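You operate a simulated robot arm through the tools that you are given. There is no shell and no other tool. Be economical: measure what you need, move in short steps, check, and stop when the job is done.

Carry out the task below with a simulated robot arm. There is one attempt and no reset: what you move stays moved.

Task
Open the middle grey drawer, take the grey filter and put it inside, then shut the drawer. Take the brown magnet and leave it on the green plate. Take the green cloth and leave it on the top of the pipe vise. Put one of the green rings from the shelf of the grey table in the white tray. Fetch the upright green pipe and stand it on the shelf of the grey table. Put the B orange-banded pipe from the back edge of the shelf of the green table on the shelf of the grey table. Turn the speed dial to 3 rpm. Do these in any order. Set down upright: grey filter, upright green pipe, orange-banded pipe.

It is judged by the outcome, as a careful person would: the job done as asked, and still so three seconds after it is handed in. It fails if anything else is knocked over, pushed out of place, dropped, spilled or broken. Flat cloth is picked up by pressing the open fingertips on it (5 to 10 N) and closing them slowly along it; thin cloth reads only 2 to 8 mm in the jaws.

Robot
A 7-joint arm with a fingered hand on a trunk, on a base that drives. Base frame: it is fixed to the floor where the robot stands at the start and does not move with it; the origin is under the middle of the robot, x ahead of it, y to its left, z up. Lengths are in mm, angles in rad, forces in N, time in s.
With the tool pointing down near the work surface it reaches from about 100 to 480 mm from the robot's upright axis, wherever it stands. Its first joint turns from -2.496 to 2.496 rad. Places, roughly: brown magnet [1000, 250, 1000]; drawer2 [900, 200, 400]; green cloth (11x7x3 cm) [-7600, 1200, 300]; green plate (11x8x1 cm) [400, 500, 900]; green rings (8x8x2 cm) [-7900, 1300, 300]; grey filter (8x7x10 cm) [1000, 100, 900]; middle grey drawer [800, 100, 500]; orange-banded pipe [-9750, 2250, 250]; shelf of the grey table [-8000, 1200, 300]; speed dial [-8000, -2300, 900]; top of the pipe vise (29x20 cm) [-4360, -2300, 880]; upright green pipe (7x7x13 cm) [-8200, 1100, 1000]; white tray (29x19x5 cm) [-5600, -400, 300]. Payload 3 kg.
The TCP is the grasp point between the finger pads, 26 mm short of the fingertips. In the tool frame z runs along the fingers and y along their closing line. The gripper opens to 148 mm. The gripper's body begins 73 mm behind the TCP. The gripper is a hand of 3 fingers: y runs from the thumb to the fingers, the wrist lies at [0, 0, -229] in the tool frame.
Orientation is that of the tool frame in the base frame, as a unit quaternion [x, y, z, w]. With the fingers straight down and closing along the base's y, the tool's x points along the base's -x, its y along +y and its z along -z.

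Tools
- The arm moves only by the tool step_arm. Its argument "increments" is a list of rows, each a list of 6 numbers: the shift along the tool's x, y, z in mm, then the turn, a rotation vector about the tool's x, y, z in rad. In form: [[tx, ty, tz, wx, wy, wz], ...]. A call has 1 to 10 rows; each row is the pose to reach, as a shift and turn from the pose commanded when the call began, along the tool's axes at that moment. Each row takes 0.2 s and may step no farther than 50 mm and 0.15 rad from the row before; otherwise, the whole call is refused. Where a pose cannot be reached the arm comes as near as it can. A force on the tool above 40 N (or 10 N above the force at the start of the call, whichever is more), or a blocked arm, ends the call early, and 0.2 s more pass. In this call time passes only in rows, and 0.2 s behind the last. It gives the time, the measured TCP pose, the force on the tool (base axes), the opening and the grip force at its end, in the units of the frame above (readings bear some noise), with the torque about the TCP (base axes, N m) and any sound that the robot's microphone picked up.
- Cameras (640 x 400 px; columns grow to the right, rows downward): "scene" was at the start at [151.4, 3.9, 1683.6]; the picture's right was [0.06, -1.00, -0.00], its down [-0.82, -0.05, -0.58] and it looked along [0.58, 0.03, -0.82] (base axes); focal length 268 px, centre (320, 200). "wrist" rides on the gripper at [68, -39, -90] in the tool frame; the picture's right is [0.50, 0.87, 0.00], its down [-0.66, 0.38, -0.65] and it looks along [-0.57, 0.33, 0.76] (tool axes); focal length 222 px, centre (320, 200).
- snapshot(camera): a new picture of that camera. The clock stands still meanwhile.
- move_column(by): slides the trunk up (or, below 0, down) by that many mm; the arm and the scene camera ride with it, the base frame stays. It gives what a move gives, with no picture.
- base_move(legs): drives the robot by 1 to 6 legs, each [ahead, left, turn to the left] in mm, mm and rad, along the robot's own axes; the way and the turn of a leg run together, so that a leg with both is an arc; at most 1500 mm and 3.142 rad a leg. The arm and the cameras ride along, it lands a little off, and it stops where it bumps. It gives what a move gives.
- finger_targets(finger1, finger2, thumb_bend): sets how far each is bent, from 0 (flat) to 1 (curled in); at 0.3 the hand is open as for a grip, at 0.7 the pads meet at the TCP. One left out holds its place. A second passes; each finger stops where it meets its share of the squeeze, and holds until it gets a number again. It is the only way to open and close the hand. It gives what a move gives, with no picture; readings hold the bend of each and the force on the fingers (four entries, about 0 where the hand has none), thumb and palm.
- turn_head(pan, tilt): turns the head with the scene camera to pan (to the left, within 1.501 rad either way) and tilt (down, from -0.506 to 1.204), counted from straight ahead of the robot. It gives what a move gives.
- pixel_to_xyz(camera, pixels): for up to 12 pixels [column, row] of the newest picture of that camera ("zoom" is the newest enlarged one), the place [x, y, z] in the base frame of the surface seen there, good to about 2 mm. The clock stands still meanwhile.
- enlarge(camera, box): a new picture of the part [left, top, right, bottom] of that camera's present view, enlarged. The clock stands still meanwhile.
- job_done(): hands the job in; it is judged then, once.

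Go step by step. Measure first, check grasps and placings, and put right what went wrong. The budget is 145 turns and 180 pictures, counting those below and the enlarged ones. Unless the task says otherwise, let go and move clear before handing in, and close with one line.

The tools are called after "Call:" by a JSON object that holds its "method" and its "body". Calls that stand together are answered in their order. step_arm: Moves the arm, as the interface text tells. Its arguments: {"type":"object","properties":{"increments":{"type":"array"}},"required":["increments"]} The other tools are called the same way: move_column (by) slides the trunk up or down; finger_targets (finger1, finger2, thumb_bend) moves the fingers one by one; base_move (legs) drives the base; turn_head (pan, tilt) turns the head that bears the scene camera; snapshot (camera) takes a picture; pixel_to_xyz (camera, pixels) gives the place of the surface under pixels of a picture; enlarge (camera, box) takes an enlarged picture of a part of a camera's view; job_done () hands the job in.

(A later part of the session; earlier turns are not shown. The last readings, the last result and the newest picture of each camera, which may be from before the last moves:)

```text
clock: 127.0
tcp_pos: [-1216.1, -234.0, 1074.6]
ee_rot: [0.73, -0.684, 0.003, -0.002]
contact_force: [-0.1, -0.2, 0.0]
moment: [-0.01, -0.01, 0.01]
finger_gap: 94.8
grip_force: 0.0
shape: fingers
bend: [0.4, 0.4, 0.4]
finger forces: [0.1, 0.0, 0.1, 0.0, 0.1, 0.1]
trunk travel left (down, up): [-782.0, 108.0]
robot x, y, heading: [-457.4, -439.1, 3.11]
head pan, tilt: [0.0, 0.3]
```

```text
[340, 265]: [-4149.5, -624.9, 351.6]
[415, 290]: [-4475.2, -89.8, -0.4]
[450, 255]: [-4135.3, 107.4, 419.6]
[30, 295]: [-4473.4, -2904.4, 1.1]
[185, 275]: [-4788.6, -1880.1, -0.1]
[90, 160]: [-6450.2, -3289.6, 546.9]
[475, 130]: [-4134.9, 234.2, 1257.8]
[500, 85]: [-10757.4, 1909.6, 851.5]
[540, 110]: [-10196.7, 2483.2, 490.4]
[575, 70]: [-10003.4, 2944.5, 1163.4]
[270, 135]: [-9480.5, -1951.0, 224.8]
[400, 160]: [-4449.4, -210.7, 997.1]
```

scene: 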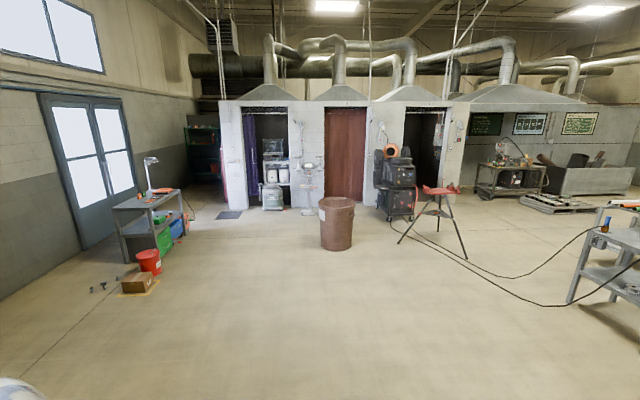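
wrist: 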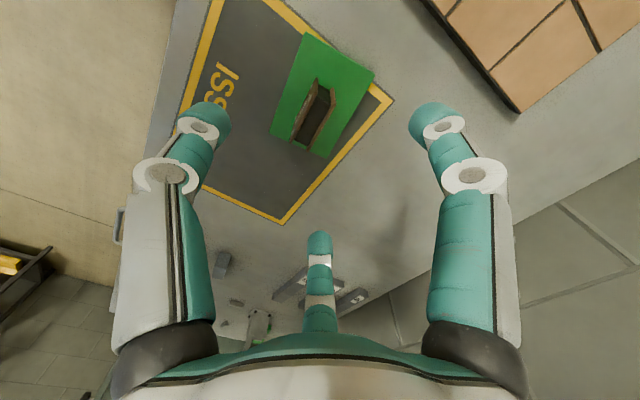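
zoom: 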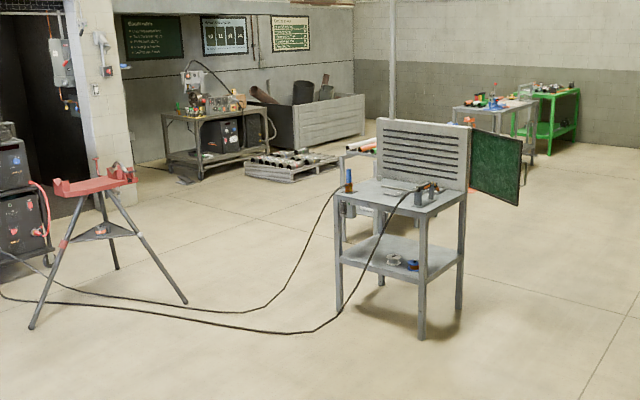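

The corridor along y≈1300 looks clear. Drive there in legs.

Call:
{"method": "base_move", "body": {"legs": [[1200, -870, 0.03], [1200, -860, 0], [1500, 0, 0], [1300, 0, 0]]}}

Call:
{"method": "turn_head", "body": {"pan": 0.0, "tilt": 0.45}}

Call:
{"method": "snapshot", "body": {"camera": "scene"}}

Call:
{"method": "turn_head", "body": {"pan": 1.0, "tilt": 0.4}}

Call:
{"method": "snapshot", "body": {"camera": "scene"}}

```text
clock: 154.2
tcp_pos: [-6337.5, 1637.0, 1074.7]
ee_rot: [0.724, -0.69, 0.003, -0.002]
contact_force: [1.2, 0.6, 0.5]
moment: [0.0, -0.03, 0.01]
finger_gap: 94.7
grip_force: 0.0
shape: fingers
bend: [0.4, 0.4, 0.4]
finger forces: [0.0, 0.1, 0.0, 0.0, 0.0, 0.0]
trunk travel left (down, up): [-782.0, 108.0]
robot x, y, heading: [-5585.3, 1413.1, 3.091]
head pan, tilt: [0.0, 0.3]
```

```text
clock: 154.9
tcp_pos: [-6337.2, 1638.1, 1074.4]
ee_rot: [0.724, -0.69, 0.003, -0.002]
contact_force: [0.1, 0.3, -1.2]
moment: [0.02, -0.05, 0.01]
finger_gap: 94.7
grip_force: 0.1
shape: fingers
bend: [0.4, 0.4, 0.4]
finger forces: [0.0, 0.0, 0.1, 0.0, 0.0, 0.0]
trunk travel left (down, up): [-782.0, 108.0]
robot x, y, heading: [-5583.4, 1414.2, 3.095]
head pan, tilt: [0.0, 0.45]
```

```text
127 pictures are left
```

scene: 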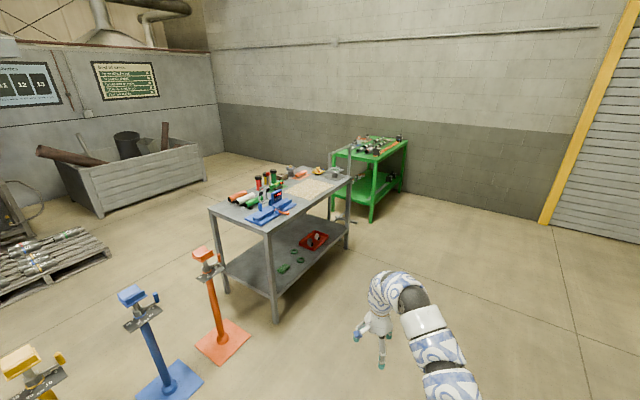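

```text
clock: 156.1
tcp_pos: [-6336.5, 1636.9, 1075.0]
ee_rot: [0.724, -0.69, 0.003, -0.002]
contact_force: [-0.1, -0.1, -0.6]
moment: [0.01, 0.0, 0.02]
finger_gap: 94.8
grip_force: 0.1
shape: fingers
bend: [0.4, 0.4, 0.4]
finger forces: [0.0, 0.0, 0.1, 0.0, 0.1, 0.1]
trunk travel left (down, up): [-782.0, 108.0]
robot x, y, heading: [-5584.3, 1418.4, 3.097]
head pan, tilt: [1.0, 0.4]
```

```text
126 pictures are left
```

scene: 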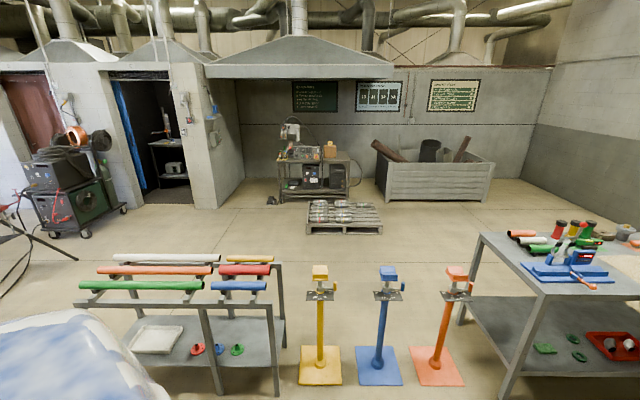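

Now I see the grey table with shelf items and the tray on the rack's lower shelf at (155,338). Zoom and measure.

Call:
{"method": "enlarge", "body": {"camera": "scene", "box": [450, 210, 640, 390]}}

Call:
{"method": "pixel_to_xyz", "body": {"camera": "scene", "pixels": [[155, 338], [130, 350], [180, 330], [545, 348], [572, 340], [580, 355], [505, 395], [482, 237], [575, 285], [216, 300], [85, 300], [440, 380]]}}

Call:
{"method": "turn_head", "body": {"pan": 0.25, "tilt": 0.5}}

Call:
{"method": "enlarge", "body": {"camera": "scene", "box": [240, 110, 520, 310]}}

```text
2.22 times, centred on (545, 300) of scene
```

zoom: 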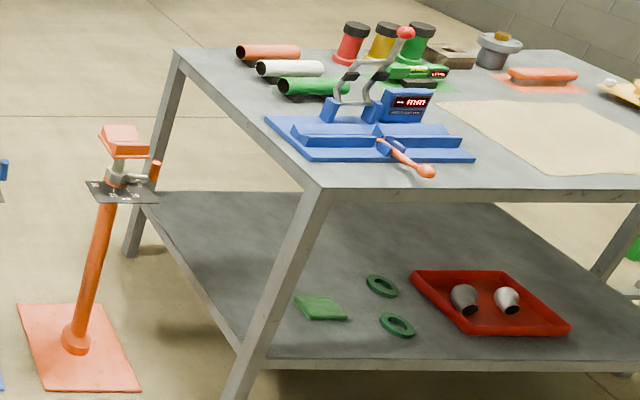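

```text
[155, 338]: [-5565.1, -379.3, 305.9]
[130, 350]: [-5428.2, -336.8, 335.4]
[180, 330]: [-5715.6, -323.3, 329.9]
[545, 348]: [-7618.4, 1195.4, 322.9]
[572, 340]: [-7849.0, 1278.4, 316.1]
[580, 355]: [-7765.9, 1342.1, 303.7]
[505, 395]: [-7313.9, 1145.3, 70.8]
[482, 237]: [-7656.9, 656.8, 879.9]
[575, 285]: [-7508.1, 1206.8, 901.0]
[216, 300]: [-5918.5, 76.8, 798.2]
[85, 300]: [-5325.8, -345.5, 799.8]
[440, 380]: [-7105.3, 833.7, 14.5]
```

```text
clock: 157.2
tcp_pos: [-6336.8, 1635.1, 1075.1]
ee_rot: [0.724, -0.689, 0.003, -0.002]
contact_force: [1.1, -0.6, -0.8]
moment: [-0.01, 0.03, 0.02]
finger_gap: 94.5
grip_force: 0.1
shape: fingers
bend: [0.4, 0.4, 0.4]
finger forces: [0.0, 0.0, 0.0, 0.0, 0.1, 0.0]
trunk travel left (down, up): [-782.0, 108.0]
robot x, y, heading: [-5582.4, 1417.5, 3.098]
head pan, tilt: [0.25, 0.499]
```

```text
2.00 times, centred on (380, 210) of scene
```

zoom: 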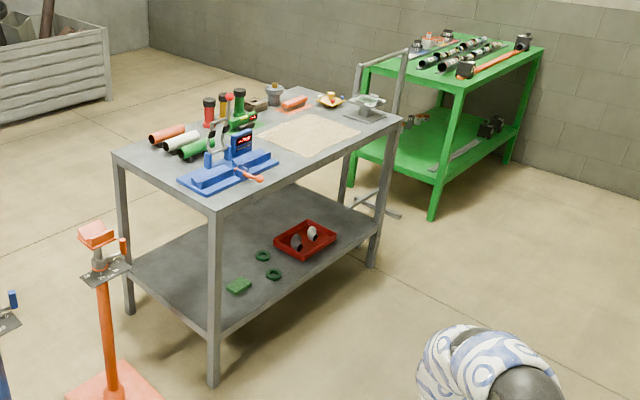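

Measure table and shelf outlines and items from this zoom.

Call:
{"method": "pixel_to_xyz", "body": {"camera": "zoom", "pixels": [[213, 205], [117, 155], [398, 118], [285, 95], [213, 325], [372, 238], [135, 262], [238, 285], [262, 255], [274, 273], [240, 108], [240, 93]]}}

Call:
{"method": "pixel_to_xyz", "body": {"camera": "zoom", "pixels": [[305, 240], [282, 238], [220, 172], [300, 135], [370, 105], [365, 70], [408, 60], [360, 195], [400, 215], [435, 215], [370, 150], [440, 175]]}}

Call:
{"method": "enlarge", "body": {"camera": "scene", "box": [300, 130, 400, 210]}}

```text
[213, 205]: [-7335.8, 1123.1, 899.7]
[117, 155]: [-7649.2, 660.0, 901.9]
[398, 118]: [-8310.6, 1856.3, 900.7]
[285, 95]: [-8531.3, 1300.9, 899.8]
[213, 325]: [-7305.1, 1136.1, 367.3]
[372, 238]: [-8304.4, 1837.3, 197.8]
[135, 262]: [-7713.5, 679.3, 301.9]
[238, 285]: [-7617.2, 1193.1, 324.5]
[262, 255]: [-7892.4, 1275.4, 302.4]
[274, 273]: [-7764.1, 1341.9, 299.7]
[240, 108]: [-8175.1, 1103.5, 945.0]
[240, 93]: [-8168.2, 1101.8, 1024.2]
```

```text
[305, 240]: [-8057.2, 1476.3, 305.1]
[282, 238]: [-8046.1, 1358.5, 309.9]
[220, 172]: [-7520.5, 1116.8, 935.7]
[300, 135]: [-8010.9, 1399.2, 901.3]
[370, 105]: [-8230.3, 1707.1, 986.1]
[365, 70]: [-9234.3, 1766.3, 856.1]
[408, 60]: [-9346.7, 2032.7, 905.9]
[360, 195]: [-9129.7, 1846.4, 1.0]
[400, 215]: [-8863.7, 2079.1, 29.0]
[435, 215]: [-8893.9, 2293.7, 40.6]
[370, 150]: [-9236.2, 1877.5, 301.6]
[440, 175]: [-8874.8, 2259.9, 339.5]
```

```text
5.00 times, centred on (350, 170) of scene
```

zoom: 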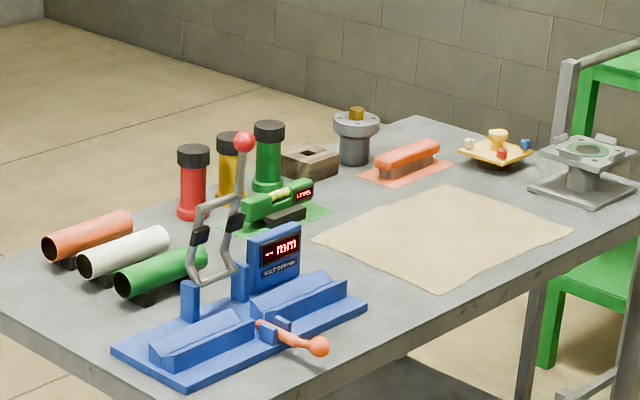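

Table frame: corner A(-7336,1123), long axis u=(-.80,.60), inward v=(-.60,-.80). Ring 1 at u 474, v 82 on the shelf. I'll turn to heading 4.067 and drive in front of it.

Call:
{"method": "base_move", "body": {"legs": [[0, 0, 0.97], [0, -740, 0], [0, -735, 0], [300, 0, 0]]}}

Call:
{"method": "turn_head", "body": {"pan": -0.2, "tilt": 0.7}}

Call:
{"method": "snapshot", "body": {"camera": "scene"}}

```text
clock: 169.0
tcp_pos: [-7547.8, 1549.9, 1074.2]
ee_rot: [0.963, -0.27, 0.003, -0.003]
contact_force: [0.3, -0.2, 0.5]
moment: [0.01, 0.02, 0.0]
finger_gap: 94.7
grip_force: 0.1
shape: fingers
bend: [0.4, 0.4, 0.4]
finger forces: [0.0, 0.0, 0.0, 0.0, 0.0, 0.0]
trunk travel left (down, up): [-782.0, 108.0]
robot x, y, heading: [-6944.8, 2049.0, -2.218]
head pan, tilt: [0.25, 0.499]
```

```text
clock: 169.9
tcp_pos: [-7547.4, 1549.6, 1075.2]
ee_rot: [0.963, -0.27, 0.002, -0.004]
contact_force: [0.1, 0.6, -0.3]
moment: [-0.01, 0.0, -0.01]
finger_gap: 94.6
grip_force: 0.1
shape: fingers
bend: [0.4, 0.4, 0.4]
finger forces: [0.1, 0.0, 0.0, 0.0, 0.0, 0.0]
trunk travel left (down, up): [-782.0, 108.0]
robot x, y, heading: [-6938.0, 2053.6, -2.21]
head pan, tilt: [-0.201, 0.7]
```

```text
122 pictures are left
```

scene: 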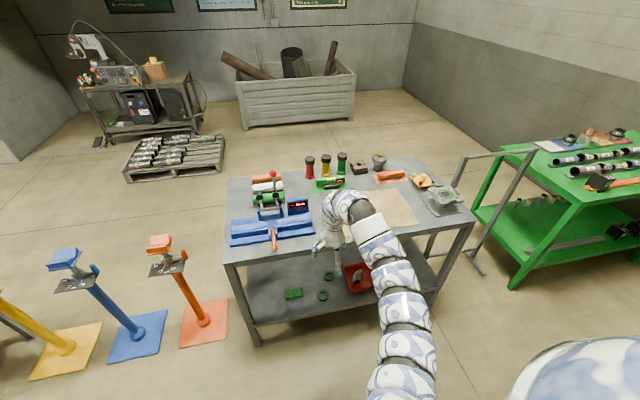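

Hand is 214 mm outside the table edge. Lower the trunk to shelf level, open the hand and look with the wrist camera.

Call:
{"method": "move_column", "body": {"by": -400}}

Call:
{"method": "move_column", "body": {"by": -270}}

Call:
{"method": "finger_targets", "body": {"finger1": 0.32, "finger2": 0.32, "thumb_bend": 0.32}}

Call:
{"method": "snapshot", "body": {"camera": "scene"}}

Call:
{"method": "snapshot", "body": {"camera": "wrist"}}

```text
clock: 173.7
tcp_pos: [-7548.8, 1550.2, 675.8]
ee_rot: [0.963, -0.271, 0.001, -0.003]
contact_force: [-0.7, -0.4, -0.1]
moment: [-0.01, 0.01, -0.02]
finger_gap: 94.9
grip_force: 0.1
shape: fingers
bend: [0.4, 0.4, 0.4]
finger forces: [0.0, 0.1, 0.1, 0.0, 0.0, 0.1]
trunk travel left (down, up): [-382.0, 508.0]
robot x, y, heading: [-6939.2, 2046.0, -2.212]
head pan, tilt: [-0.201, 0.7]
```

```text
clock: 176.5
tcp_pos: [-7547.6, 1550.6, 404.7]
ee_rot: [0.963, -0.271, 0.001, -0.004]
contact_force: [-0.9, 0.7, 0.4]
moment: [0.0, 0.01, 0.01]
finger_gap: 94.6
grip_force: 0.1
shape: fingers
bend: [0.4, 0.4, 0.4]
finger forces: [0.0, 0.0, 0.1, 0.1, 0.1, 0.1]
trunk travel left (down, up): [-112.0, 778.0]
robot x, y, heading: [-6941.0, 2051.4, -2.212]
head pan, tilt: [-0.201, 0.7]
```

```text
clock: 177.5
tcp_pos: [-7548.4, 1549.3, 405.5]
ee_rot: [0.963, -0.271, 0.002, -0.004]
contact_force: [0.5, 0.6, -0.2]
moment: [-0.02, -0.02, 0.02]
finger_gap: 120.2
grip_force: 0.0
shape: fingers
bend: [0.32, 0.32, 0.32]
finger forces: [0.0, 0.0, 0.0, 0.1, 0.1, 0.1]
trunk travel left (down, up): [-112.0, 778.0]
robot x, y, heading: [-6935.7, 2051.1, -2.214]
head pan, tilt: [-0.201, 0.7]
```

```text
121 pictures are left
```

scene: 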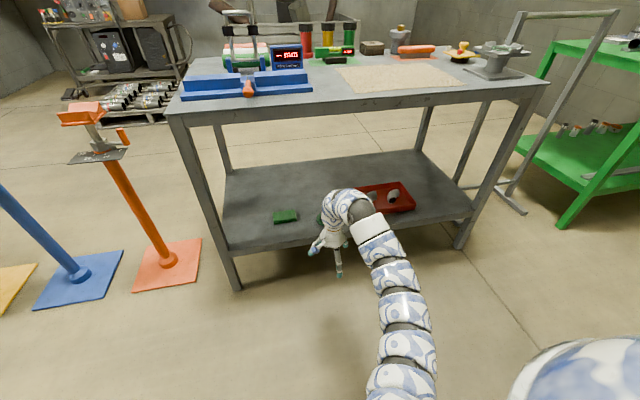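

```text
120 pictures are left
```

wrist: 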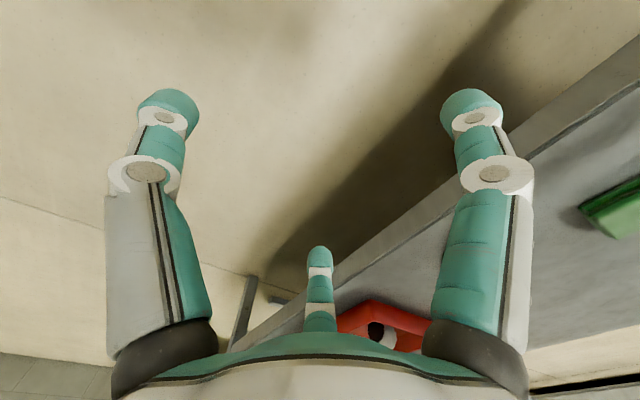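

The opening is roomy. Drive in 240 mm and 45 mm right, then look.

Call:
{"method": "base_move", "body": {"legs": [[240, -45, 0]]}}

Call:
{"method": "snapshot", "body": {"camera": "wrist"}}

Call:
{"method": "snapshot", "body": {"camera": "scene"}}

```text
clock: 179.2
tcp_pos: [-7725.3, 1387.4, 405.6]
ee_rot: [0.963, -0.27, 0.002, -0.003]
contact_force: [-0.1, -0.2, 0.3]
moment: [0.01, 0.01, 0.0]
finger_gap: 120.3
grip_force: 0.0
shape: fingers
bend: [0.32, 0.32, 0.32]
finger forces: [0.0, 0.0, 0.1, 0.0, 0.0, 0.0]
trunk travel left (down, up): [-112.0, 778.0]
robot x, y, heading: [-7120.1, 1887.6, -2.213]
head pan, tilt: [-0.201, 0.7]
```

```text
119 pictures are left
```

wrist: 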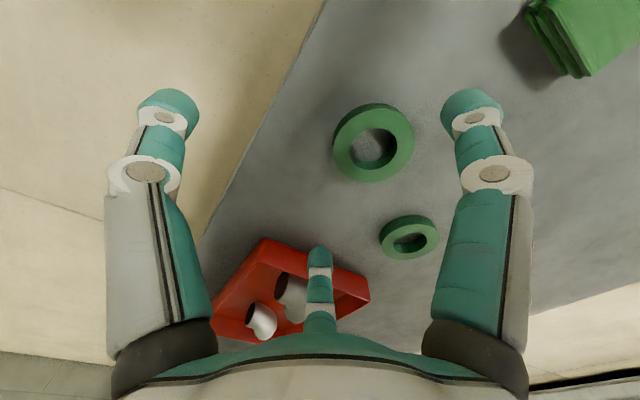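

```text
118 pictures are left
```

scene: 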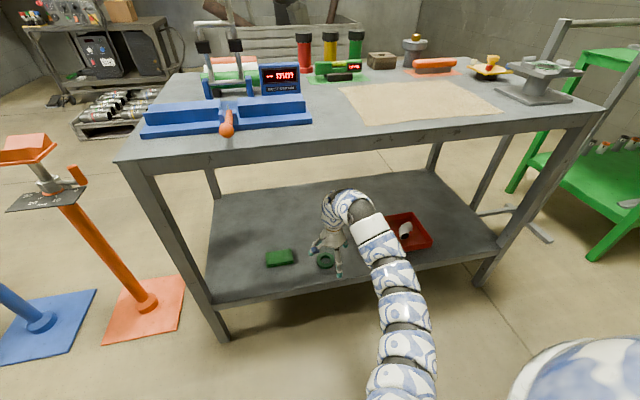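

Ring 1 at (373,142). Measure it, plus the cloth and ring 2.

Call:
{"method": "pixel_to_xyz", "body": {"camera": "wrist", "pixels": [[337, 140], [411, 138], [372, 107], [372, 172], [370, 150], [408, 225], [600, 30], [440, 290]]}}

```text
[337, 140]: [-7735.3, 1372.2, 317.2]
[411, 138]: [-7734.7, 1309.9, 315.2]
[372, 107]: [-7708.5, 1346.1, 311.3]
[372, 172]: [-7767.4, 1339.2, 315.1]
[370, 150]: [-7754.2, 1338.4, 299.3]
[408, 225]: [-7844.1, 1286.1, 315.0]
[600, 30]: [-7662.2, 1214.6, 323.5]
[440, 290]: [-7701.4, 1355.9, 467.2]
```

Ring centre (-7737,1342), top 316. Move over and descend to z≈330.

Call:
{"method": "step_arm", "body": {"increments": [[13, 45, 0, 0, 0, 0], [13, 45, 35, 0, 0, 0], [13, 45, 60, 0, 0, 0], [13, 45, 75, 0, 0, 0]]}}

Call:
{"method": "snapshot", "body": {"camera": "wrist"}}

```text
clock: 180.2
tcp_pos: [-7737.2, 1344.6, 328.5]
ee_rot: [0.962, -0.272, 0.002, -0.003]
contact_force: [0.4, -0.5, -0.2]
moment: [0.0, -0.02, -0.03]
finger_gap: 120.7
grip_force: 0.0
shape: fingers
bend: [0.32, 0.32, 0.32]
finger forces: [0.1, 0.0, 0.0, 0.1, 0.1, 0.0]
trunk travel left (down, up): [-112.0, 778.0]
robot x, y, heading: [-7120.0, 1887.9, -2.213]
head pan, tilt: [-0.201, 0.7]
```

```text
117 pictures are left
```

wrist: 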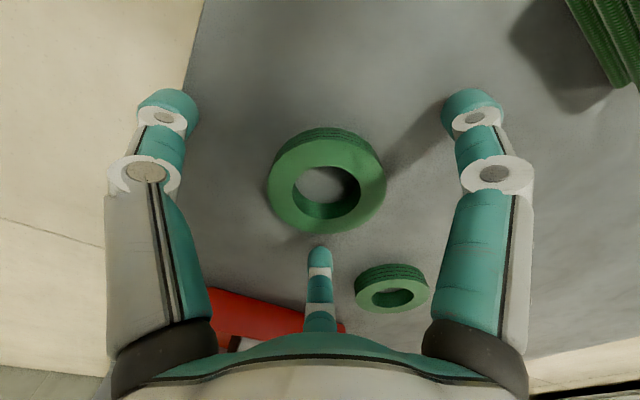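

The ring is centred. Close on it.

Call:
{"method": "finger_targets", "body": {"finger1": 0.42, "finger2": 0.42, "thumb_bend": 0.42}}

Call:
{"method": "finger_targets", "body": {"finger1": 0.6, "finger2": 0.6, "thumb_bend": 0.6}}

Call:
{"method": "snapshot", "body": {"camera": "wrist"}}

```text
clock: 181.2
tcp_pos: [-7737.3, 1344.1, 330.5]
ee_rot: [0.962, -0.272, 0.0, -0.002]
contact_force: [-1.3, -0.3, 14.9]
moment: [-0.11, 0.09, 0.05]
finger_gap: 93.7
grip_force: 7.6
shape: fingers
bend: [0.4, 0.39, 0.42]
finger forces: [5.7, 4.8, 0.0, 0.0, 4.8, 0.0]
trunk travel left (down, up): [-112.0, 778.0]
robot x, y, heading: [-7118.8, 1888.0, -2.212]
head pan, tilt: [-0.201, 0.7]
```

```text
clock: 182.1
tcp_pos: [-7738.3, 1343.5, 332.8]
ee_rot: [0.962, -0.272, 0.001, 0.0]
contact_force: [-0.8, -1.8, 23.1]
moment: [-0.53, 0.38, -0.02]
finger_gap: 49.1
grip_force: 20.3
shape: fingers
bend: [0.52, 0.49, 0.57]
finger forces: [16.9, 18.8, 0.0, 0.0, 5.0, 0.0]
trunk travel left (down, up): [-112.0, 778.0]
robot x, y, heading: [-7117.0, 1887.8, -2.215]
head pan, tilt: [-0.201, 0.7]
stopped: the force on the tool passed its limit at 41 N (the readings are from after the stop); the commanded pose is now the measured one
```

```text
116 pictures are left
```

wrist: 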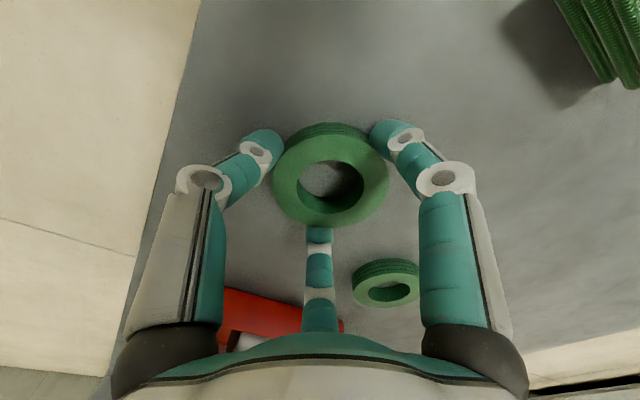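

Tips pressed on the shelf while curling (23 N up). Raise 6 mm and squeeze again.

Call:
{"method": "step_arm", "body": {"increments": [[0, 0, -6, 0, 0, 0]]}}

Call:
{"method": "finger_targets", "body": {"finger1": 0.65, "finger2": 0.65, "thumb_bend": 0.65}}

Call:
{"method": "step_arm", "body": {"increments": [[0, 0, -20, 0, 0, 0], [0, 0, -45, 0, 0, 0]]}}

Call:
{"method": "snapshot", "body": {"camera": "wrist"}}

```text
clock: 182.5
tcp_pos: [-7736.7, 1343.5, 335.3]
ee_rot: [0.963, -0.271, 0.002, -0.003]
contact_force: [0.3, 0.0, -0.6]
moment: [0.04, 0.02, 0.01]
finger_gap: 48.5
grip_force: 11.1
shape: fingers
bend: [0.52, 0.49, 0.57]
finger forces: [7.0, 8.5, 0.0, 0.0, 6.2, 0.0]
trunk travel left (down, up): [-112.0, 778.0]
robot x, y, heading: [-7122.8, 1888.3, -2.215]
head pan, tilt: [-0.201, 0.7]
```

```text
clock: 183.5
tcp_pos: [-7738.0, 1343.0, 337.4]
ee_rot: [0.963, -0.271, 0.001, -0.002]
contact_force: [-1.0, 0.6, -1.0]
moment: [0.03, 0.01, -0.01]
finger_gap: 46.8
grip_force: 15.9
shape: fingers
bend: [0.52, 0.49, 0.59]
finger forces: [10.8, 10.5, 0.1, 0.1, 10.2, 0.0]
trunk travel left (down, up): [-112.0, 778.0]
robot x, y, heading: [-7117.4, 1889.6, -2.215]
head pan, tilt: [-0.201, 0.7]
```

```text
clock: 184.1
tcp_pos: [-7738.1, 1343.4, 383.4]
ee_rot: [0.963, -0.271, 0.001, -0.002]
contact_force: [-0.5, 1.1, -0.2]
moment: [0.0, 0.03, -0.02]
finger_gap: 46.8
grip_force: 15.9
shape: fingers
bend: [0.52, 0.49, 0.59]
finger forces: [10.7, 10.5, 0.0, 0.0, 10.2, 0.1]
trunk travel left (down, up): [-112.0, 778.0]
robot x, y, heading: [-7118.7, 1884.9, -2.215]
head pan, tilt: [-0.201, 0.7]
```

```text
115 pictures are left
```

wrist: 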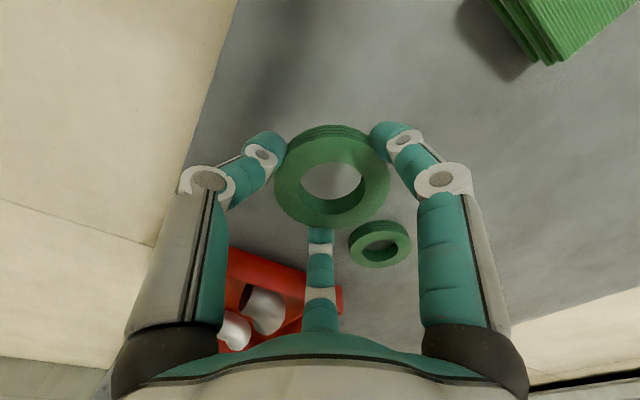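

Ring held. Back out, and look left toward the rack before sliding over.

Call:
{"method": "base_move", "body": {"legs": [[-600, 0, 0]]}}

Call:
{"method": "turn_head", "body": {"pan": 0.9, "tilt": 0.5}}

Call:
{"method": "snapshot", "body": {"camera": "scene"}}

```text
clock: 187.5
tcp_pos: [-7384.9, 1824.8, 383.9]
ee_rot: [0.961, -0.278, 0.001, -0.002]
contact_force: [0.5, -0.6, -0.9]
moment: [0.04, 0.0, -0.04]
finger_gap: 47.3
grip_force: 15.1
shape: fingers
bend: [0.52, 0.49, 0.59]
finger forces: [10.6, 10.5, 0.0, 0.0, 10.1, 0.0]
trunk travel left (down, up): [-112.0, 778.0]
robot x, y, heading: [-6759.5, 2364.0, -2.233]
head pan, tilt: [-0.201, 0.7]
```

```text
clock: 188.8
tcp_pos: [-7385.1, 1823.8, 383.2]
ee_rot: [0.96, -0.278, 0.001, -0.002]
contact_force: [0.3, 0.3, -0.6]
moment: [0.01, -0.02, 0.04]
finger_gap: 47.0
grip_force: 15.8
shape: fingers
bend: [0.52, 0.49, 0.59]
finger forces: [10.6, 10.5, 0.0, 0.0, 10.1, 0.1]
trunk travel left (down, up): [-112.0, 778.0]
robot x, y, heading: [-6756.0, 2359.7, -2.231]
head pan, tilt: [0.901, 0.499]
```

```text
114 pictures are left
```

scene: 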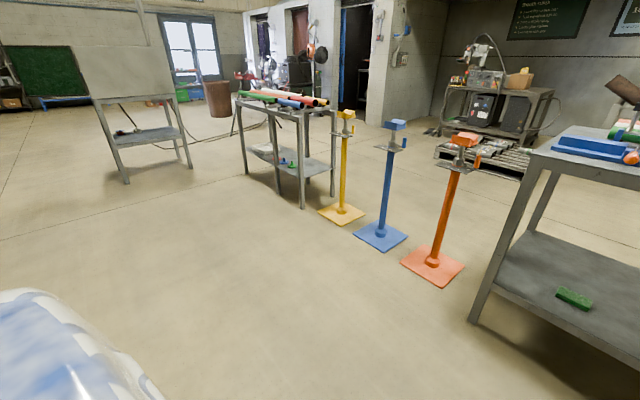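

Measure stands, rack legs and tray from here.

Call:
{"method": "pixel_to_xyz", "body": {"camera": "scene", "pixels": [[342, 222], [380, 247], [430, 283], [303, 205], [246, 174], [280, 190], [268, 150], [126, 182], [300, 115], [240, 98]]}}

Call:
{"method": "enlarge", "body": {"camera": "scene", "box": [220, 70, 360, 220]}}

```text
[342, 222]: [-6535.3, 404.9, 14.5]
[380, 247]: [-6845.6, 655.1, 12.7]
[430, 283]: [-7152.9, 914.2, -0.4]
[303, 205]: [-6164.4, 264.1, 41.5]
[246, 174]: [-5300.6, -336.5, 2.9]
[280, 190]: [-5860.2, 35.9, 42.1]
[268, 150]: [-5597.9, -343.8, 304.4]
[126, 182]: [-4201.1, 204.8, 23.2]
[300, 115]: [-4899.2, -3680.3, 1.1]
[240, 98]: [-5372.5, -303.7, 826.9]
```

```text
2.67 times, centred on (290, 145) of scene
```

zoom: 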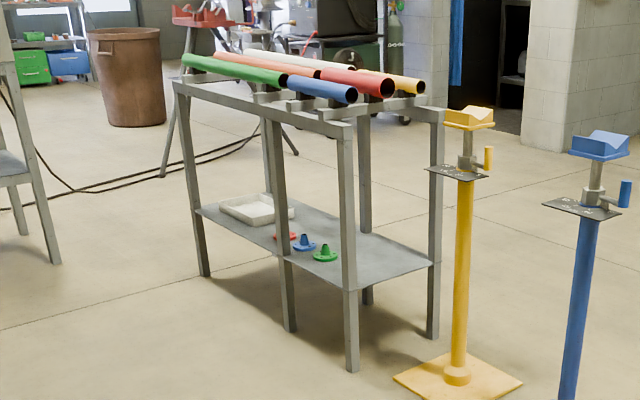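

Rack front runs from leg (-5300,-336) toward (-0.82,0.57); tray centre ≈(-5591,-353). Drive to a staging spot 400 mm back of the placing position.

Call:
{"method": "base_move", "body": {"legs": [[105, 1344, 0], [108, 1344, 0.053]]}}

Call:
{"method": "turn_head", "body": {"pan": -0.2, "tilt": 0.6}}

Call:
{"method": "snapshot", "body": {"camera": "scene"}}

```text
clock: 202.1
tcp_pos: [-5301.7, -17.5, 383.1]
ee_rot: [0.968, -0.252, 0.001, -0.002]
contact_force: [-0.3, 0.4, -0.4]
moment: [0.0, 0.01, 0.02]
finger_gap: 46.7
grip_force: 15.7
shape: fingers
bend: [0.52, 0.49, 0.59]
finger forces: [10.6, 10.5, 0.0, 0.0, 10.0, 0.0]
trunk travel left (down, up): [-112.0, 778.0]
robot x, y, heading: [-4705.3, 550.3, -2.172]
head pan, tilt: [0.901, 0.499]
```

```text
clock: 203.4
tcp_pos: [-5301.4, -17.7, 383.8]
ee_rot: [0.968, -0.252, 0.002, -0.002]
contact_force: [-0.5, -0.5, -0.1]
moment: [0.01, -0.01, 0.02]
finger_gap: 46.8
grip_force: 15.8
shape: fingers
bend: [0.52, 0.49, 0.59]
finger forces: [10.7, 10.5, 0.0, 0.1, 10.0, 0.0]
trunk travel left (down, up): [-112.0, 778.0]
robot x, y, heading: [-4700.5, 547.5, -2.178]
head pan, tilt: [-0.201, 0.6]
```

```text
112 pictures are left
```

scene: 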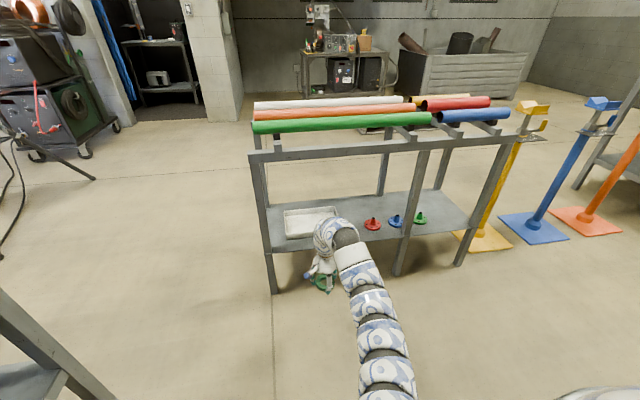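

Measure the tray rim, the beam above, and the legs.

Call:
{"method": "pixel_to_xyz", "body": {"camera": "scene", "pixels": [[286, 212], [333, 207], [287, 237], [310, 222], [270, 245], [265, 160], [335, 150], [418, 145], [274, 292], [400, 270], [372, 225], [290, 235]]}}

```text
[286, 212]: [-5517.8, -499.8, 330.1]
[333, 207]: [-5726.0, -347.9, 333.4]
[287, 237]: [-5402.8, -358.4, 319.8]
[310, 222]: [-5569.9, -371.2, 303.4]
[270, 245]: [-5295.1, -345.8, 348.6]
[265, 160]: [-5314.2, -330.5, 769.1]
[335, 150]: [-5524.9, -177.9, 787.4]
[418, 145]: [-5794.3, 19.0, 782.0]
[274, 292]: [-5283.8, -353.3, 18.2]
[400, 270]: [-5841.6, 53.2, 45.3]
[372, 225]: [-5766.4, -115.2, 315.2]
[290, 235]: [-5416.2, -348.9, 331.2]
```

Tray centre (-5565,-352), rim z 333. Check the arm's height against the beam before going under.

Call:
{"method": "pixel_to_xyz", "body": {"camera": "scene", "pixels": [[330, 157], [331, 160], [340, 218], [352, 245], [362, 275], [370, 305], [385, 345]]}}

```text
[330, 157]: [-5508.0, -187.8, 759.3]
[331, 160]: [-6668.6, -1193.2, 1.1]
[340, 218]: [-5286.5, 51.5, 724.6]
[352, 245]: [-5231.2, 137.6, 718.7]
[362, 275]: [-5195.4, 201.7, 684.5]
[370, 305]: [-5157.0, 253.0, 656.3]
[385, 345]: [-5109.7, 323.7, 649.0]
```

Arm top is ~725 and the beam bottom ~757: a 30 mm margin, and ring bottom clears the rim by ~12. Drive in straight.

Call:
{"method": "base_move", "body": {"legs": [[250, -26, 0], [170, 0, 0]]}}

Call:
{"method": "snapshot", "body": {"camera": "wrist"}}

Call:
{"method": "snapshot", "body": {"camera": "scene"}}

```text
clock: 206.3
tcp_pos: [-5559.7, -345.4, 384.1]
ee_rot: [0.968, -0.252, 0.001, -0.002]
contact_force: [-0.8, -1.0, 0.0]
moment: [0.0, 0.0, -0.02]
finger_gap: 47.0
grip_force: 16.1
shape: fingers
bend: [0.52, 0.49, 0.59]
finger forces: [10.6, 10.5, 0.0, 0.0, 10.0, 0.0]
trunk travel left (down, up): [-112.0, 778.0]
robot x, y, heading: [-4958.3, 225.3, -2.174]
head pan, tilt: [-0.201, 0.6]
```

```text
111 pictures are left
```

wrist: 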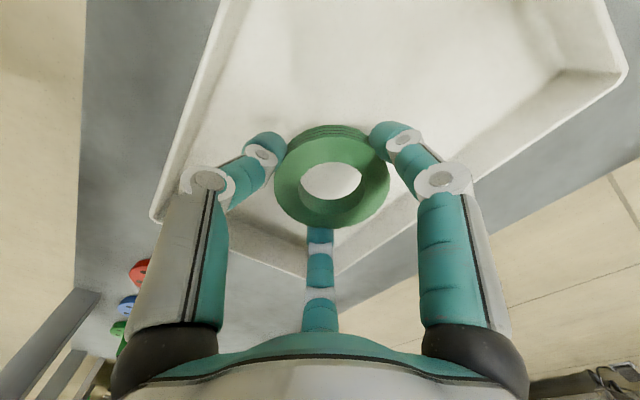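

```text
110 pictures are left
```

scene: 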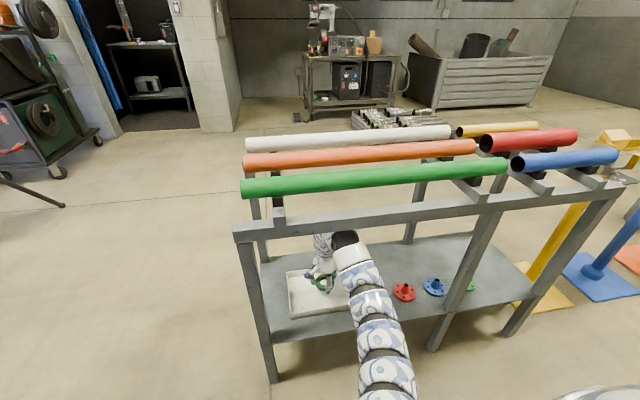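

Above the tray centre. Lower 37 mm.

Call:
{"method": "step_arm", "body": {"increments": [[0, 0, 15, 0, 0, 0], [0, 0, 28, 0, 0, 0], [0, 0, 35, 0, 0, 0], [0, 0, 39, 0, 0, 0]]}}

Call:
{"method": "finger_targets", "body": {"finger1": 0.42, "finger2": 0.42, "thumb_bend": 0.42}}

Call:
{"method": "step_arm", "body": {"increments": [[0, 0, -20, 0, 0, 0], [0, 0, -40, 0, 0, 0]]}}

Call:
{"method": "snapshot", "body": {"camera": "wrist"}}

```text
clock: 207.3
tcp_pos: [-5560.5, -346.6, 344.2]
ee_rot: [0.968, -0.252, 0.001, -0.002]
contact_force: [-0.7, -0.3, -1.1]
moment: [0.0, 0.01, 0.02]
finger_gap: 46.5
grip_force: 15.4
shape: fingers
bend: [0.52, 0.49, 0.59]
finger forces: [10.5, 10.6, 0.0, 0.0, 10.0, 0.0]
trunk travel left (down, up): [-112.0, 778.0]
robot x, y, heading: [-4961.7, 223.5, -2.172]
head pan, tilt: [-0.201, 0.6]
```

```text
clock: 208.3
tcp_pos: [-5559.5, -345.5, 344.1]
ee_rot: [0.968, -0.252, 0.001, -0.002]
contact_force: [0.1, 0.3, -0.3]
moment: [-0.01, 0.01, 0.02]
finger_gap: 87.8
grip_force: 0.0
shape: fingers
bend: [0.42, 0.42, 0.42]
finger forces: [0.0, 0.0, 0.0, 0.0, 0.0, 0.1]
trunk travel left (down, up): [-112.0, 778.0]
robot x, y, heading: [-4965.7, 221.1, -2.177]
head pan, tilt: [-0.201, 0.6]
```

```text
clock: 208.9
tcp_pos: [-5561.5, -345.0, 385.2]
ee_rot: [0.968, -0.253, 0.001, -0.002]
contact_force: [-0.4, -0.8, -0.2]
moment: [-0.01, -0.01, -0.04]
finger_gap: 88.2
grip_force: 0.1
shape: fingers
bend: [0.42, 0.42, 0.42]
finger forces: [0.1, 0.1, 0.0, 0.0, 0.0, 0.0]
trunk travel left (down, up): [-112.0, 778.0]
robot x, y, heading: [-4960.7, 222.3, -2.179]
head pan, tilt: [-0.201, 0.6]
```

```text
109 pictures are left
```

wrist: 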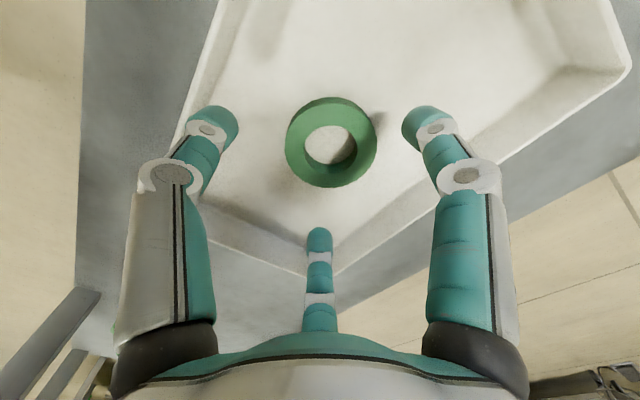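

The ring lies in the tray. Back out and return to the grey table for the cloth.

Call:
{"method": "base_move", "body": {"legs": [[-500, 0, 0], [10, -1263, 0], [10, -1264, -0.038]]}}

Call:
{"method": "turn_head", "body": {"pan": -0.1, "tilt": 0.6}}

Call:
{"method": "snapshot", "body": {"camera": "scene"}}

```text
clock: 223.6
tcp_pos: [-7337.7, 1493.1, 384.7]
ee_rot: [0.964, -0.265, 0.001, -0.002]
contact_force: [0.0, -0.6, -0.2]
moment: [-0.02, 0.0, -0.02]
finger_gap: 87.9
grip_force: 0.1
shape: fingers
bend: [0.42, 0.42, 0.42]
finger forces: [0.0, 0.1, 0.1, 0.0, 0.0, 0.0]
trunk travel left (down, up): [-112.0, 778.0]
robot x, y, heading: [-6725.9, 2042.5, -2.2]
head pan, tilt: [-0.201, 0.6]
```

```text
clock: 224.2
tcp_pos: [-7338.3, 1492.4, 384.8]
ee_rot: [0.964, -0.265, 0.002, -0.002]
contact_force: [0.6, 0.2, -0.3]
moment: [0.02, 0.01, -0.02]
finger_gap: 88.1
grip_force: 0.1
shape: fingers
bend: [0.42, 0.42, 0.42]
finger forces: [0.1, 0.1, 0.0, 0.1, 0.0, 0.0]
trunk travel left (down, up): [-112.0, 778.0]
robot x, y, heading: [-6726.9, 2041.3, -2.2]
head pan, tilt: [-0.099, 0.6]
```

```text
108 pictures are left
```

scene: 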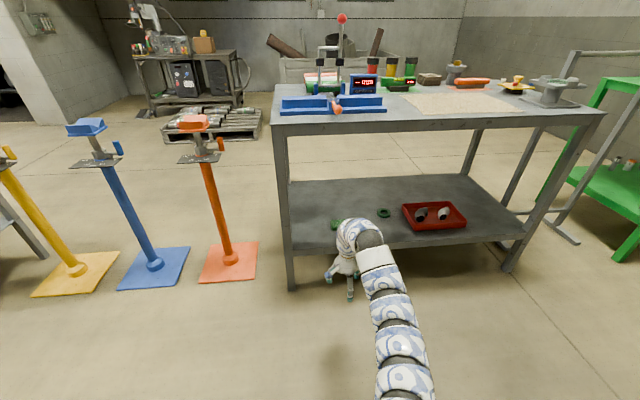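

Drive in over the cloth.

Call:
{"method": "base_move", "body": {"legs": [[370, -40, -0.016]]}}

Call:
{"method": "snapshot", "body": {"camera": "wrist"}}

```text
clock: 226.6
tcp_pos: [-7587.8, 1232.2, 384.2]
ee_rot: [0.963, -0.268, 0.001, -0.001]
contact_force: [-0.4, -0.3, 0.0]
moment: [-0.01, 0.01, -0.03]
finger_gap: 88.0
grip_force: 0.2
shape: fingers
bend: [0.42, 0.42, 0.42]
finger forces: [0.1, 0.0, 0.0, 0.1, 0.0, 0.1]
trunk travel left (down, up): [-112.0, 778.0]
robot x, y, heading: [-6968.9, 1784.2, -2.21]
head pan, tilt: [-0.099, 0.6]
```

```text
107 pictures are left
```

wrist: 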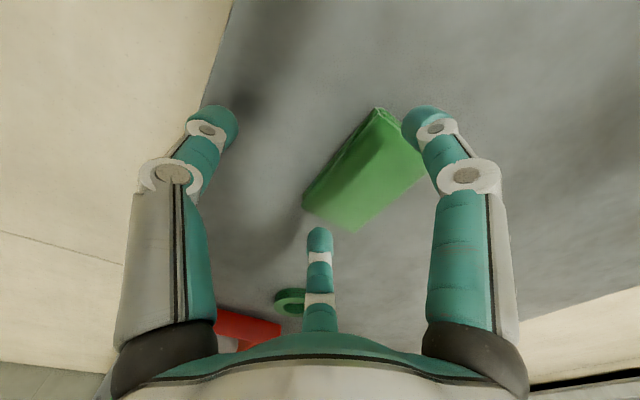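

Call:
{"method": "pixel_to_xyz", "body": {"camera": "wrist", "pixels": [[380, 110], [304, 195], [354, 227], [424, 175], [368, 168], [330, 165], [345, 158], [400, 140]]}}

Call:
{"method": "enlarge", "body": {"camera": "wrist", "box": [280, 90, 450, 240]}}

```text
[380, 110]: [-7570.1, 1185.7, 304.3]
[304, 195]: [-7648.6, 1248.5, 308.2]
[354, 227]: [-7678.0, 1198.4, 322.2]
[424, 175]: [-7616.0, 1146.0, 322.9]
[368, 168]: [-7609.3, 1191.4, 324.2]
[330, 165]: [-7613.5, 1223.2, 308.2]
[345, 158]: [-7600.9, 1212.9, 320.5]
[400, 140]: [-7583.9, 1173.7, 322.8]
```

```text
2.67 times, centred on (365, 165) of wrist
```

zoom: 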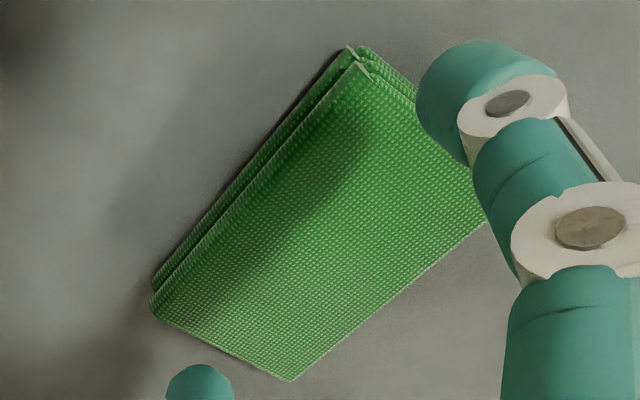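

The folded cloth is ~105×65×24, centred (-7624,1192), its short axis aligned with the closing line. I'll grasp it across the short side.

Call:
{"method": "finger_targets", "body": {"finger1": 0.33, "finger2": 0.33, "thumb_bend": 0.33}}

Call:
{"method": "step_arm", "body": {"increments": [[-5, 26, 0, 0, 0, 0], [-10, 53, 0, 0, 0, 0], [-10, 53, 25, 0, 0, 0], [-10, 53, 46, 0, 0, 0]]}}

Call:
{"method": "snapshot", "body": {"camera": "wrist"}}

```text
clock: 227.6
tcp_pos: [-7588.5, 1232.0, 384.8]
ee_rot: [0.963, -0.269, 0.002, -0.002]
contact_force: [0.0, 0.6, 0.5]
moment: [-0.03, 0.02, 0.02]
finger_gap: 117.1
grip_force: 0.0
shape: fingers
bend: [0.33, 0.33, 0.33]
finger forces: [0.0, 0.0, 0.1, 0.0, 0.1, 0.0]
trunk travel left (down, up): [-112.0, 778.0]
robot x, y, heading: [-6968.7, 1782.9, -2.21]
head pan, tilt: [-0.099, 0.6]
```

```text
clock: 228.6
tcp_pos: [-7623.9, 1190.1, 340.6]
ee_rot: [0.963, -0.268, 0.001, -0.001]
contact_force: [0.2, 1.0, -0.2]
moment: [0.0, -0.02, -0.01]
finger_gap: 117.2
grip_force: 0.2
shape: fingers
bend: [0.33, 0.33, 0.33]
finger forces: [0.0, 0.1, 0.0, 0.0, 0.0, 0.1]
trunk travel left (down, up): [-112.0, 778.0]
robot x, y, heading: [-6971.6, 1779.6, -2.209]
head pan, tilt: [-0.099, 0.6]
```

```text
105 pictures are left
```

wrist: 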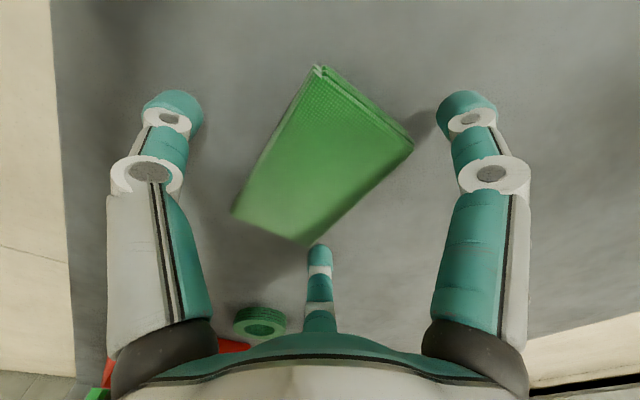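

The pad looks slightly offset; measure corners again.

Call:
{"method": "pixel_to_xyz", "body": {"camera": "wrist", "pixels": [[321, 72], [411, 148], [305, 240], [236, 210], [322, 155]]}}

```text
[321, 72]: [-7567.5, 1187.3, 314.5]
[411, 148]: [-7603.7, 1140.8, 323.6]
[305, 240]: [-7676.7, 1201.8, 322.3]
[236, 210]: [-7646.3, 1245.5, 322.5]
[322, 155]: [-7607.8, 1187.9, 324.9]
```

Centre agrees with the TCP. Lower 4 mm and close slowly.

Call:
{"method": "step_arm", "body": {"increments": [[0, -3, 4, 0, 0, 0]]}}

Call:
{"method": "finger_targets", "body": {"finger1": 0.42, "finger2": 0.42, "thumb_bend": 0.45}}

Call:
{"method": "finger_targets", "body": {"finger1": 0.5, "finger2": 0.5, "thumb_bend": 0.52}}

Call:
{"method": "snapshot", "body": {"camera": "wrist"}}

```text
clock: 228.9
tcp_pos: [-7621.8, 1192.6, 334.1]
ee_rot: [0.963, -0.268, 0.002, -0.002]
contact_force: [0.0, -0.1, 0.1]
moment: [0.02, 0.03, -0.02]
finger_gap: 117.5
grip_force: 0.0
shape: fingers
bend: [0.33, 0.33, 0.33]
finger forces: [0.0, 0.1, 0.1, 0.1, 0.0, 0.0]
trunk travel left (down, up): [-112.0, 778.0]
robot x, y, heading: [-6966.8, 1779.4, -2.204]
head pan, tilt: [-0.099, 0.6]
```

```text
clock: 229.9
tcp_pos: [-7620.1, 1192.9, 333.7]
ee_rot: [0.963, -0.269, 0.0, -0.002]
contact_force: [-0.1, 0.1, 0.7]
moment: [0.0, 0.0, -0.01]
finger_gap: 84.5
grip_force: 0.4
shape: fingers
bend: [0.42, 0.42, 0.45]
finger forces: [0.3, 0.1, 0.0, 0.0, 0.0, 0.0]
trunk travel left (down, up): [-112.0, 778.0]
robot x, y, heading: [-6970.4, 1780.9, -2.208]
head pan, tilt: [-0.099, 0.6]
```

```text
clock: 230.9
tcp_pos: [-7621.8, 1192.2, 333.8]
ee_rot: [0.963, -0.268, 0.002, -0.002]
contact_force: [0.0, -0.6, 0.6]
moment: [-0.02, 0.02, 0.0]
finger_gap: 67.4
grip_force: 3.2
shape: fingers
bend: [0.47, 0.47, 0.5]
finger forces: [1.9, 2.2, 0.1, 0.1, 2.8, 0.0]
trunk travel left (down, up): [-112.0, 778.0]
robot x, y, heading: [-6971.3, 1779.5, -2.208]
head pan, tilt: [-0.099, 0.6]
```

```text
104 pictures are left
```

wrist: 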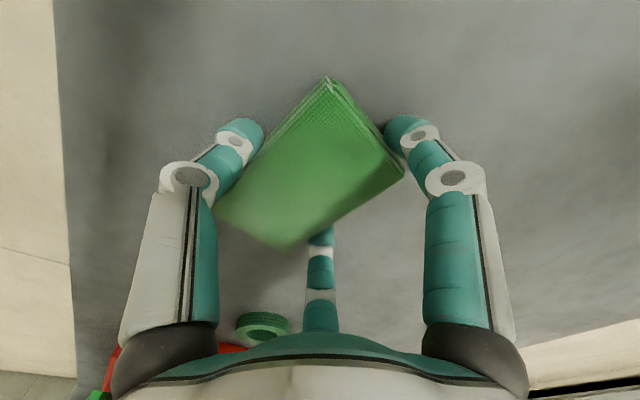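

Contact on both sides at 67 mm. Squeeze further and test lift.

Call:
{"method": "finger_targets", "body": {"finger1": 0.58, "finger2": 0.58, "thumb_bend": 0.6}}

Call:
{"method": "step_arm", "body": {"increments": [[0, 0, -10, 0, 0, 0], [0, 0, -25, 0, 0, 0], [0, 0, -45, 0, 0, 0]]}}

Call:
{"method": "snapshot", "body": {"camera": "wrist"}}

```text
clock: 231.9
tcp_pos: [-7620.7, 1193.5, 334.2]
ee_rot: [0.963, -0.268, 0.002, -0.001]
contact_force: [0.6, 0.1, 0.7]
moment: [0.06, -0.04, -0.03]
finger_gap: 64.9
grip_force: 13.0
shape: fingers
bend: [0.48, 0.47, 0.53]
finger forces: [6.8, 7.1, 0.0, 0.0, 10.6, 0.1]
trunk travel left (down, up): [-112.0, 778.0]
robot x, y, heading: [-6970.5, 1781.0, -2.212]
head pan, tilt: [-0.099, 0.6]
```

```text
clock: 232.8
tcp_pos: [-7621.7, 1193.5, 379.8]
ee_rot: [0.963, -0.268, 0.002, 0.0]
contact_force: [-0.1, 0.3, -1.1]
moment: [-0.01, 0.02, 0.02]
finger_gap: 64.6
grip_force: 12.5
shape: fingers
bend: [0.48, 0.47, 0.53]
finger forces: [6.7, 7.3, 0.0, 0.0, 10.2, 0.1]
trunk travel left (down, up): [-112.0, 778.0]
robot x, y, heading: [-6970.4, 1779.5, -2.21]
head pan, tilt: [-0.099, 0.6]
```

```text
103 pictures are left
```

wrist: 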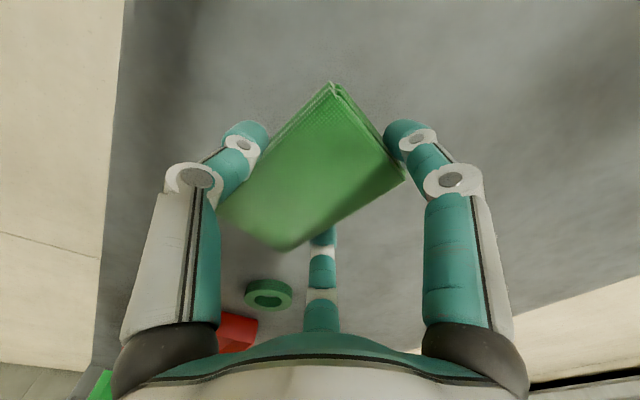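

Cloth held. Back out, raise, and take the open eastern route to the vise.

Call:
{"method": "base_move", "body": {"legs": [[-600, 0, 0], [-649, 1017, 0], [-649, 1017, 0], [-649, 1017, 0]]}}

Call:
{"method": "move_column", "body": {"by": 400}}

Call:
{"method": "move_column", "body": {"by": 270}}

```text
clock: 253.4
tcp_pos: [-3593.3, 1554.6, 379.8]
ee_rot: [0.968, -0.252, 0.002, -0.001]
contact_force: [0.5, 0.3, -0.6]
moment: [-0.01, -0.02, -0.01]
finger_gap: 64.4
grip_force: 12.0
shape: fingers
bend: [0.48, 0.47, 0.53]
finger forces: [6.6, 7.1, 0.0, 0.0, 10.2, 0.1]
trunk travel left (down, up): [-112.0, 778.0]
robot x, y, heading: [-2963.7, 2161.6, -2.177]
head pan, tilt: [-0.099, 0.6]
```

```text
clock: 257.3
tcp_pos: [-3593.4, 1555.4, 779.6]
ee_rot: [0.968, -0.252, 0.001, -0.002]
contact_force: [0.3, -0.8, 0.0]
moment: [0.03, 0.02, 0.0]
finger_gap: 64.2
grip_force: 11.4
shape: fingers
bend: [0.48, 0.47, 0.53]
finger forces: [6.4, 7.1, 0.1, 0.0, 10.2, 0.0]
trunk travel left (down, up): [-512.0, 378.0]
robot x, y, heading: [-2962.2, 2162.2, -2.18]
head pan, tilt: [-0.099, 0.6]
```

```text
clock: 260.0
tcp_pos: [-3593.7, 1555.1, 1050.8]
ee_rot: [0.968, -0.253, 0.001, -0.002]
contact_force: [-0.3, -0.6, -0.3]
moment: [-0.02, -0.03, 0.0]
finger_gap: 64.0
grip_force: 11.9
shape: fingers
bend: [0.48, 0.47, 0.53]
finger forces: [6.5, 7.1, 0.1, 0.0, 10.2, 0.1]
trunk travel left (down, up): [-782.0, 108.0]
robot x, y, heading: [-2961.8, 2163.0, -2.175]
head pan, tilt: [-0.099, 0.6]
```

Turn to face −x, then slide south to the vise's latitude.

Call:
{"method": "base_move", "body": {"legs": [[0, 0, -0.962], [-137, 1440, 0], [-137, 1440, 0], [-137, 1440, 0]]}}

Call:
{"method": "turn_head", "body": {"pan": 0, "tilt": 0.5}}

Call:
{"method": "snapshot", "body": {"camera": "scene"}}

```text
clock: 283.1
tcp_pos: [-3343.5, -1942.2, 1050.0]
ee_rot: [0.74, -0.673, 0.002, 0.0]
contact_force: [0.3, 0.1, -0.4]
moment: [0.01, 0.04, -0.04]
finger_gap: 63.9
grip_force: 11.2
shape: fingers
bend: [0.49, 0.48, 0.53]
finger forces: [6.4, 7.0, 0.0, 0.0, 10.1, 0.1]
trunk travel left (down, up): [-782.0, 108.0]
robot x, y, heading: [-2483.0, -2118.7, 3.142]
head pan, tilt: [-0.099, 0.6]
```

```text
clock: 283.7
tcp_pos: [-3343.0, -1941.9, 1049.0]
ee_rot: [0.739, -0.673, 0.002, -0.001]
contact_force: [0.0, -0.1, -1.0]
moment: [0.0, -0.01, 0.0]
finger_gap: 63.8
grip_force: 11.5
shape: fingers
bend: [0.49, 0.48, 0.53]
finger forces: [6.3, 7.0, 0.0, 0.0, 10.0, 0.0]
trunk travel left (down, up): [-782.0, 108.0]
robot x, y, heading: [-2486.9, -2112.6, 3.142]
head pan, tilt: [0.0, 0.499]
```

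```text
102 pictures are left
```

scene: 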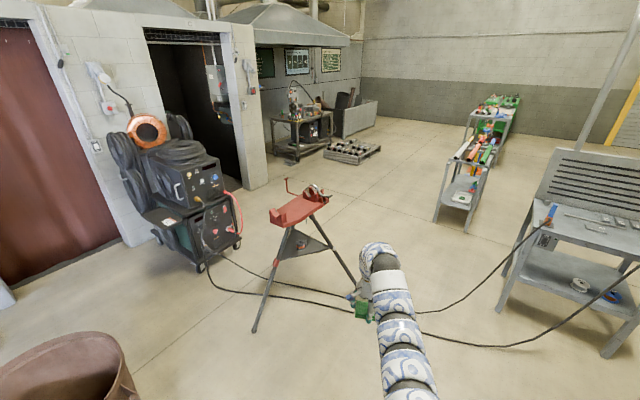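

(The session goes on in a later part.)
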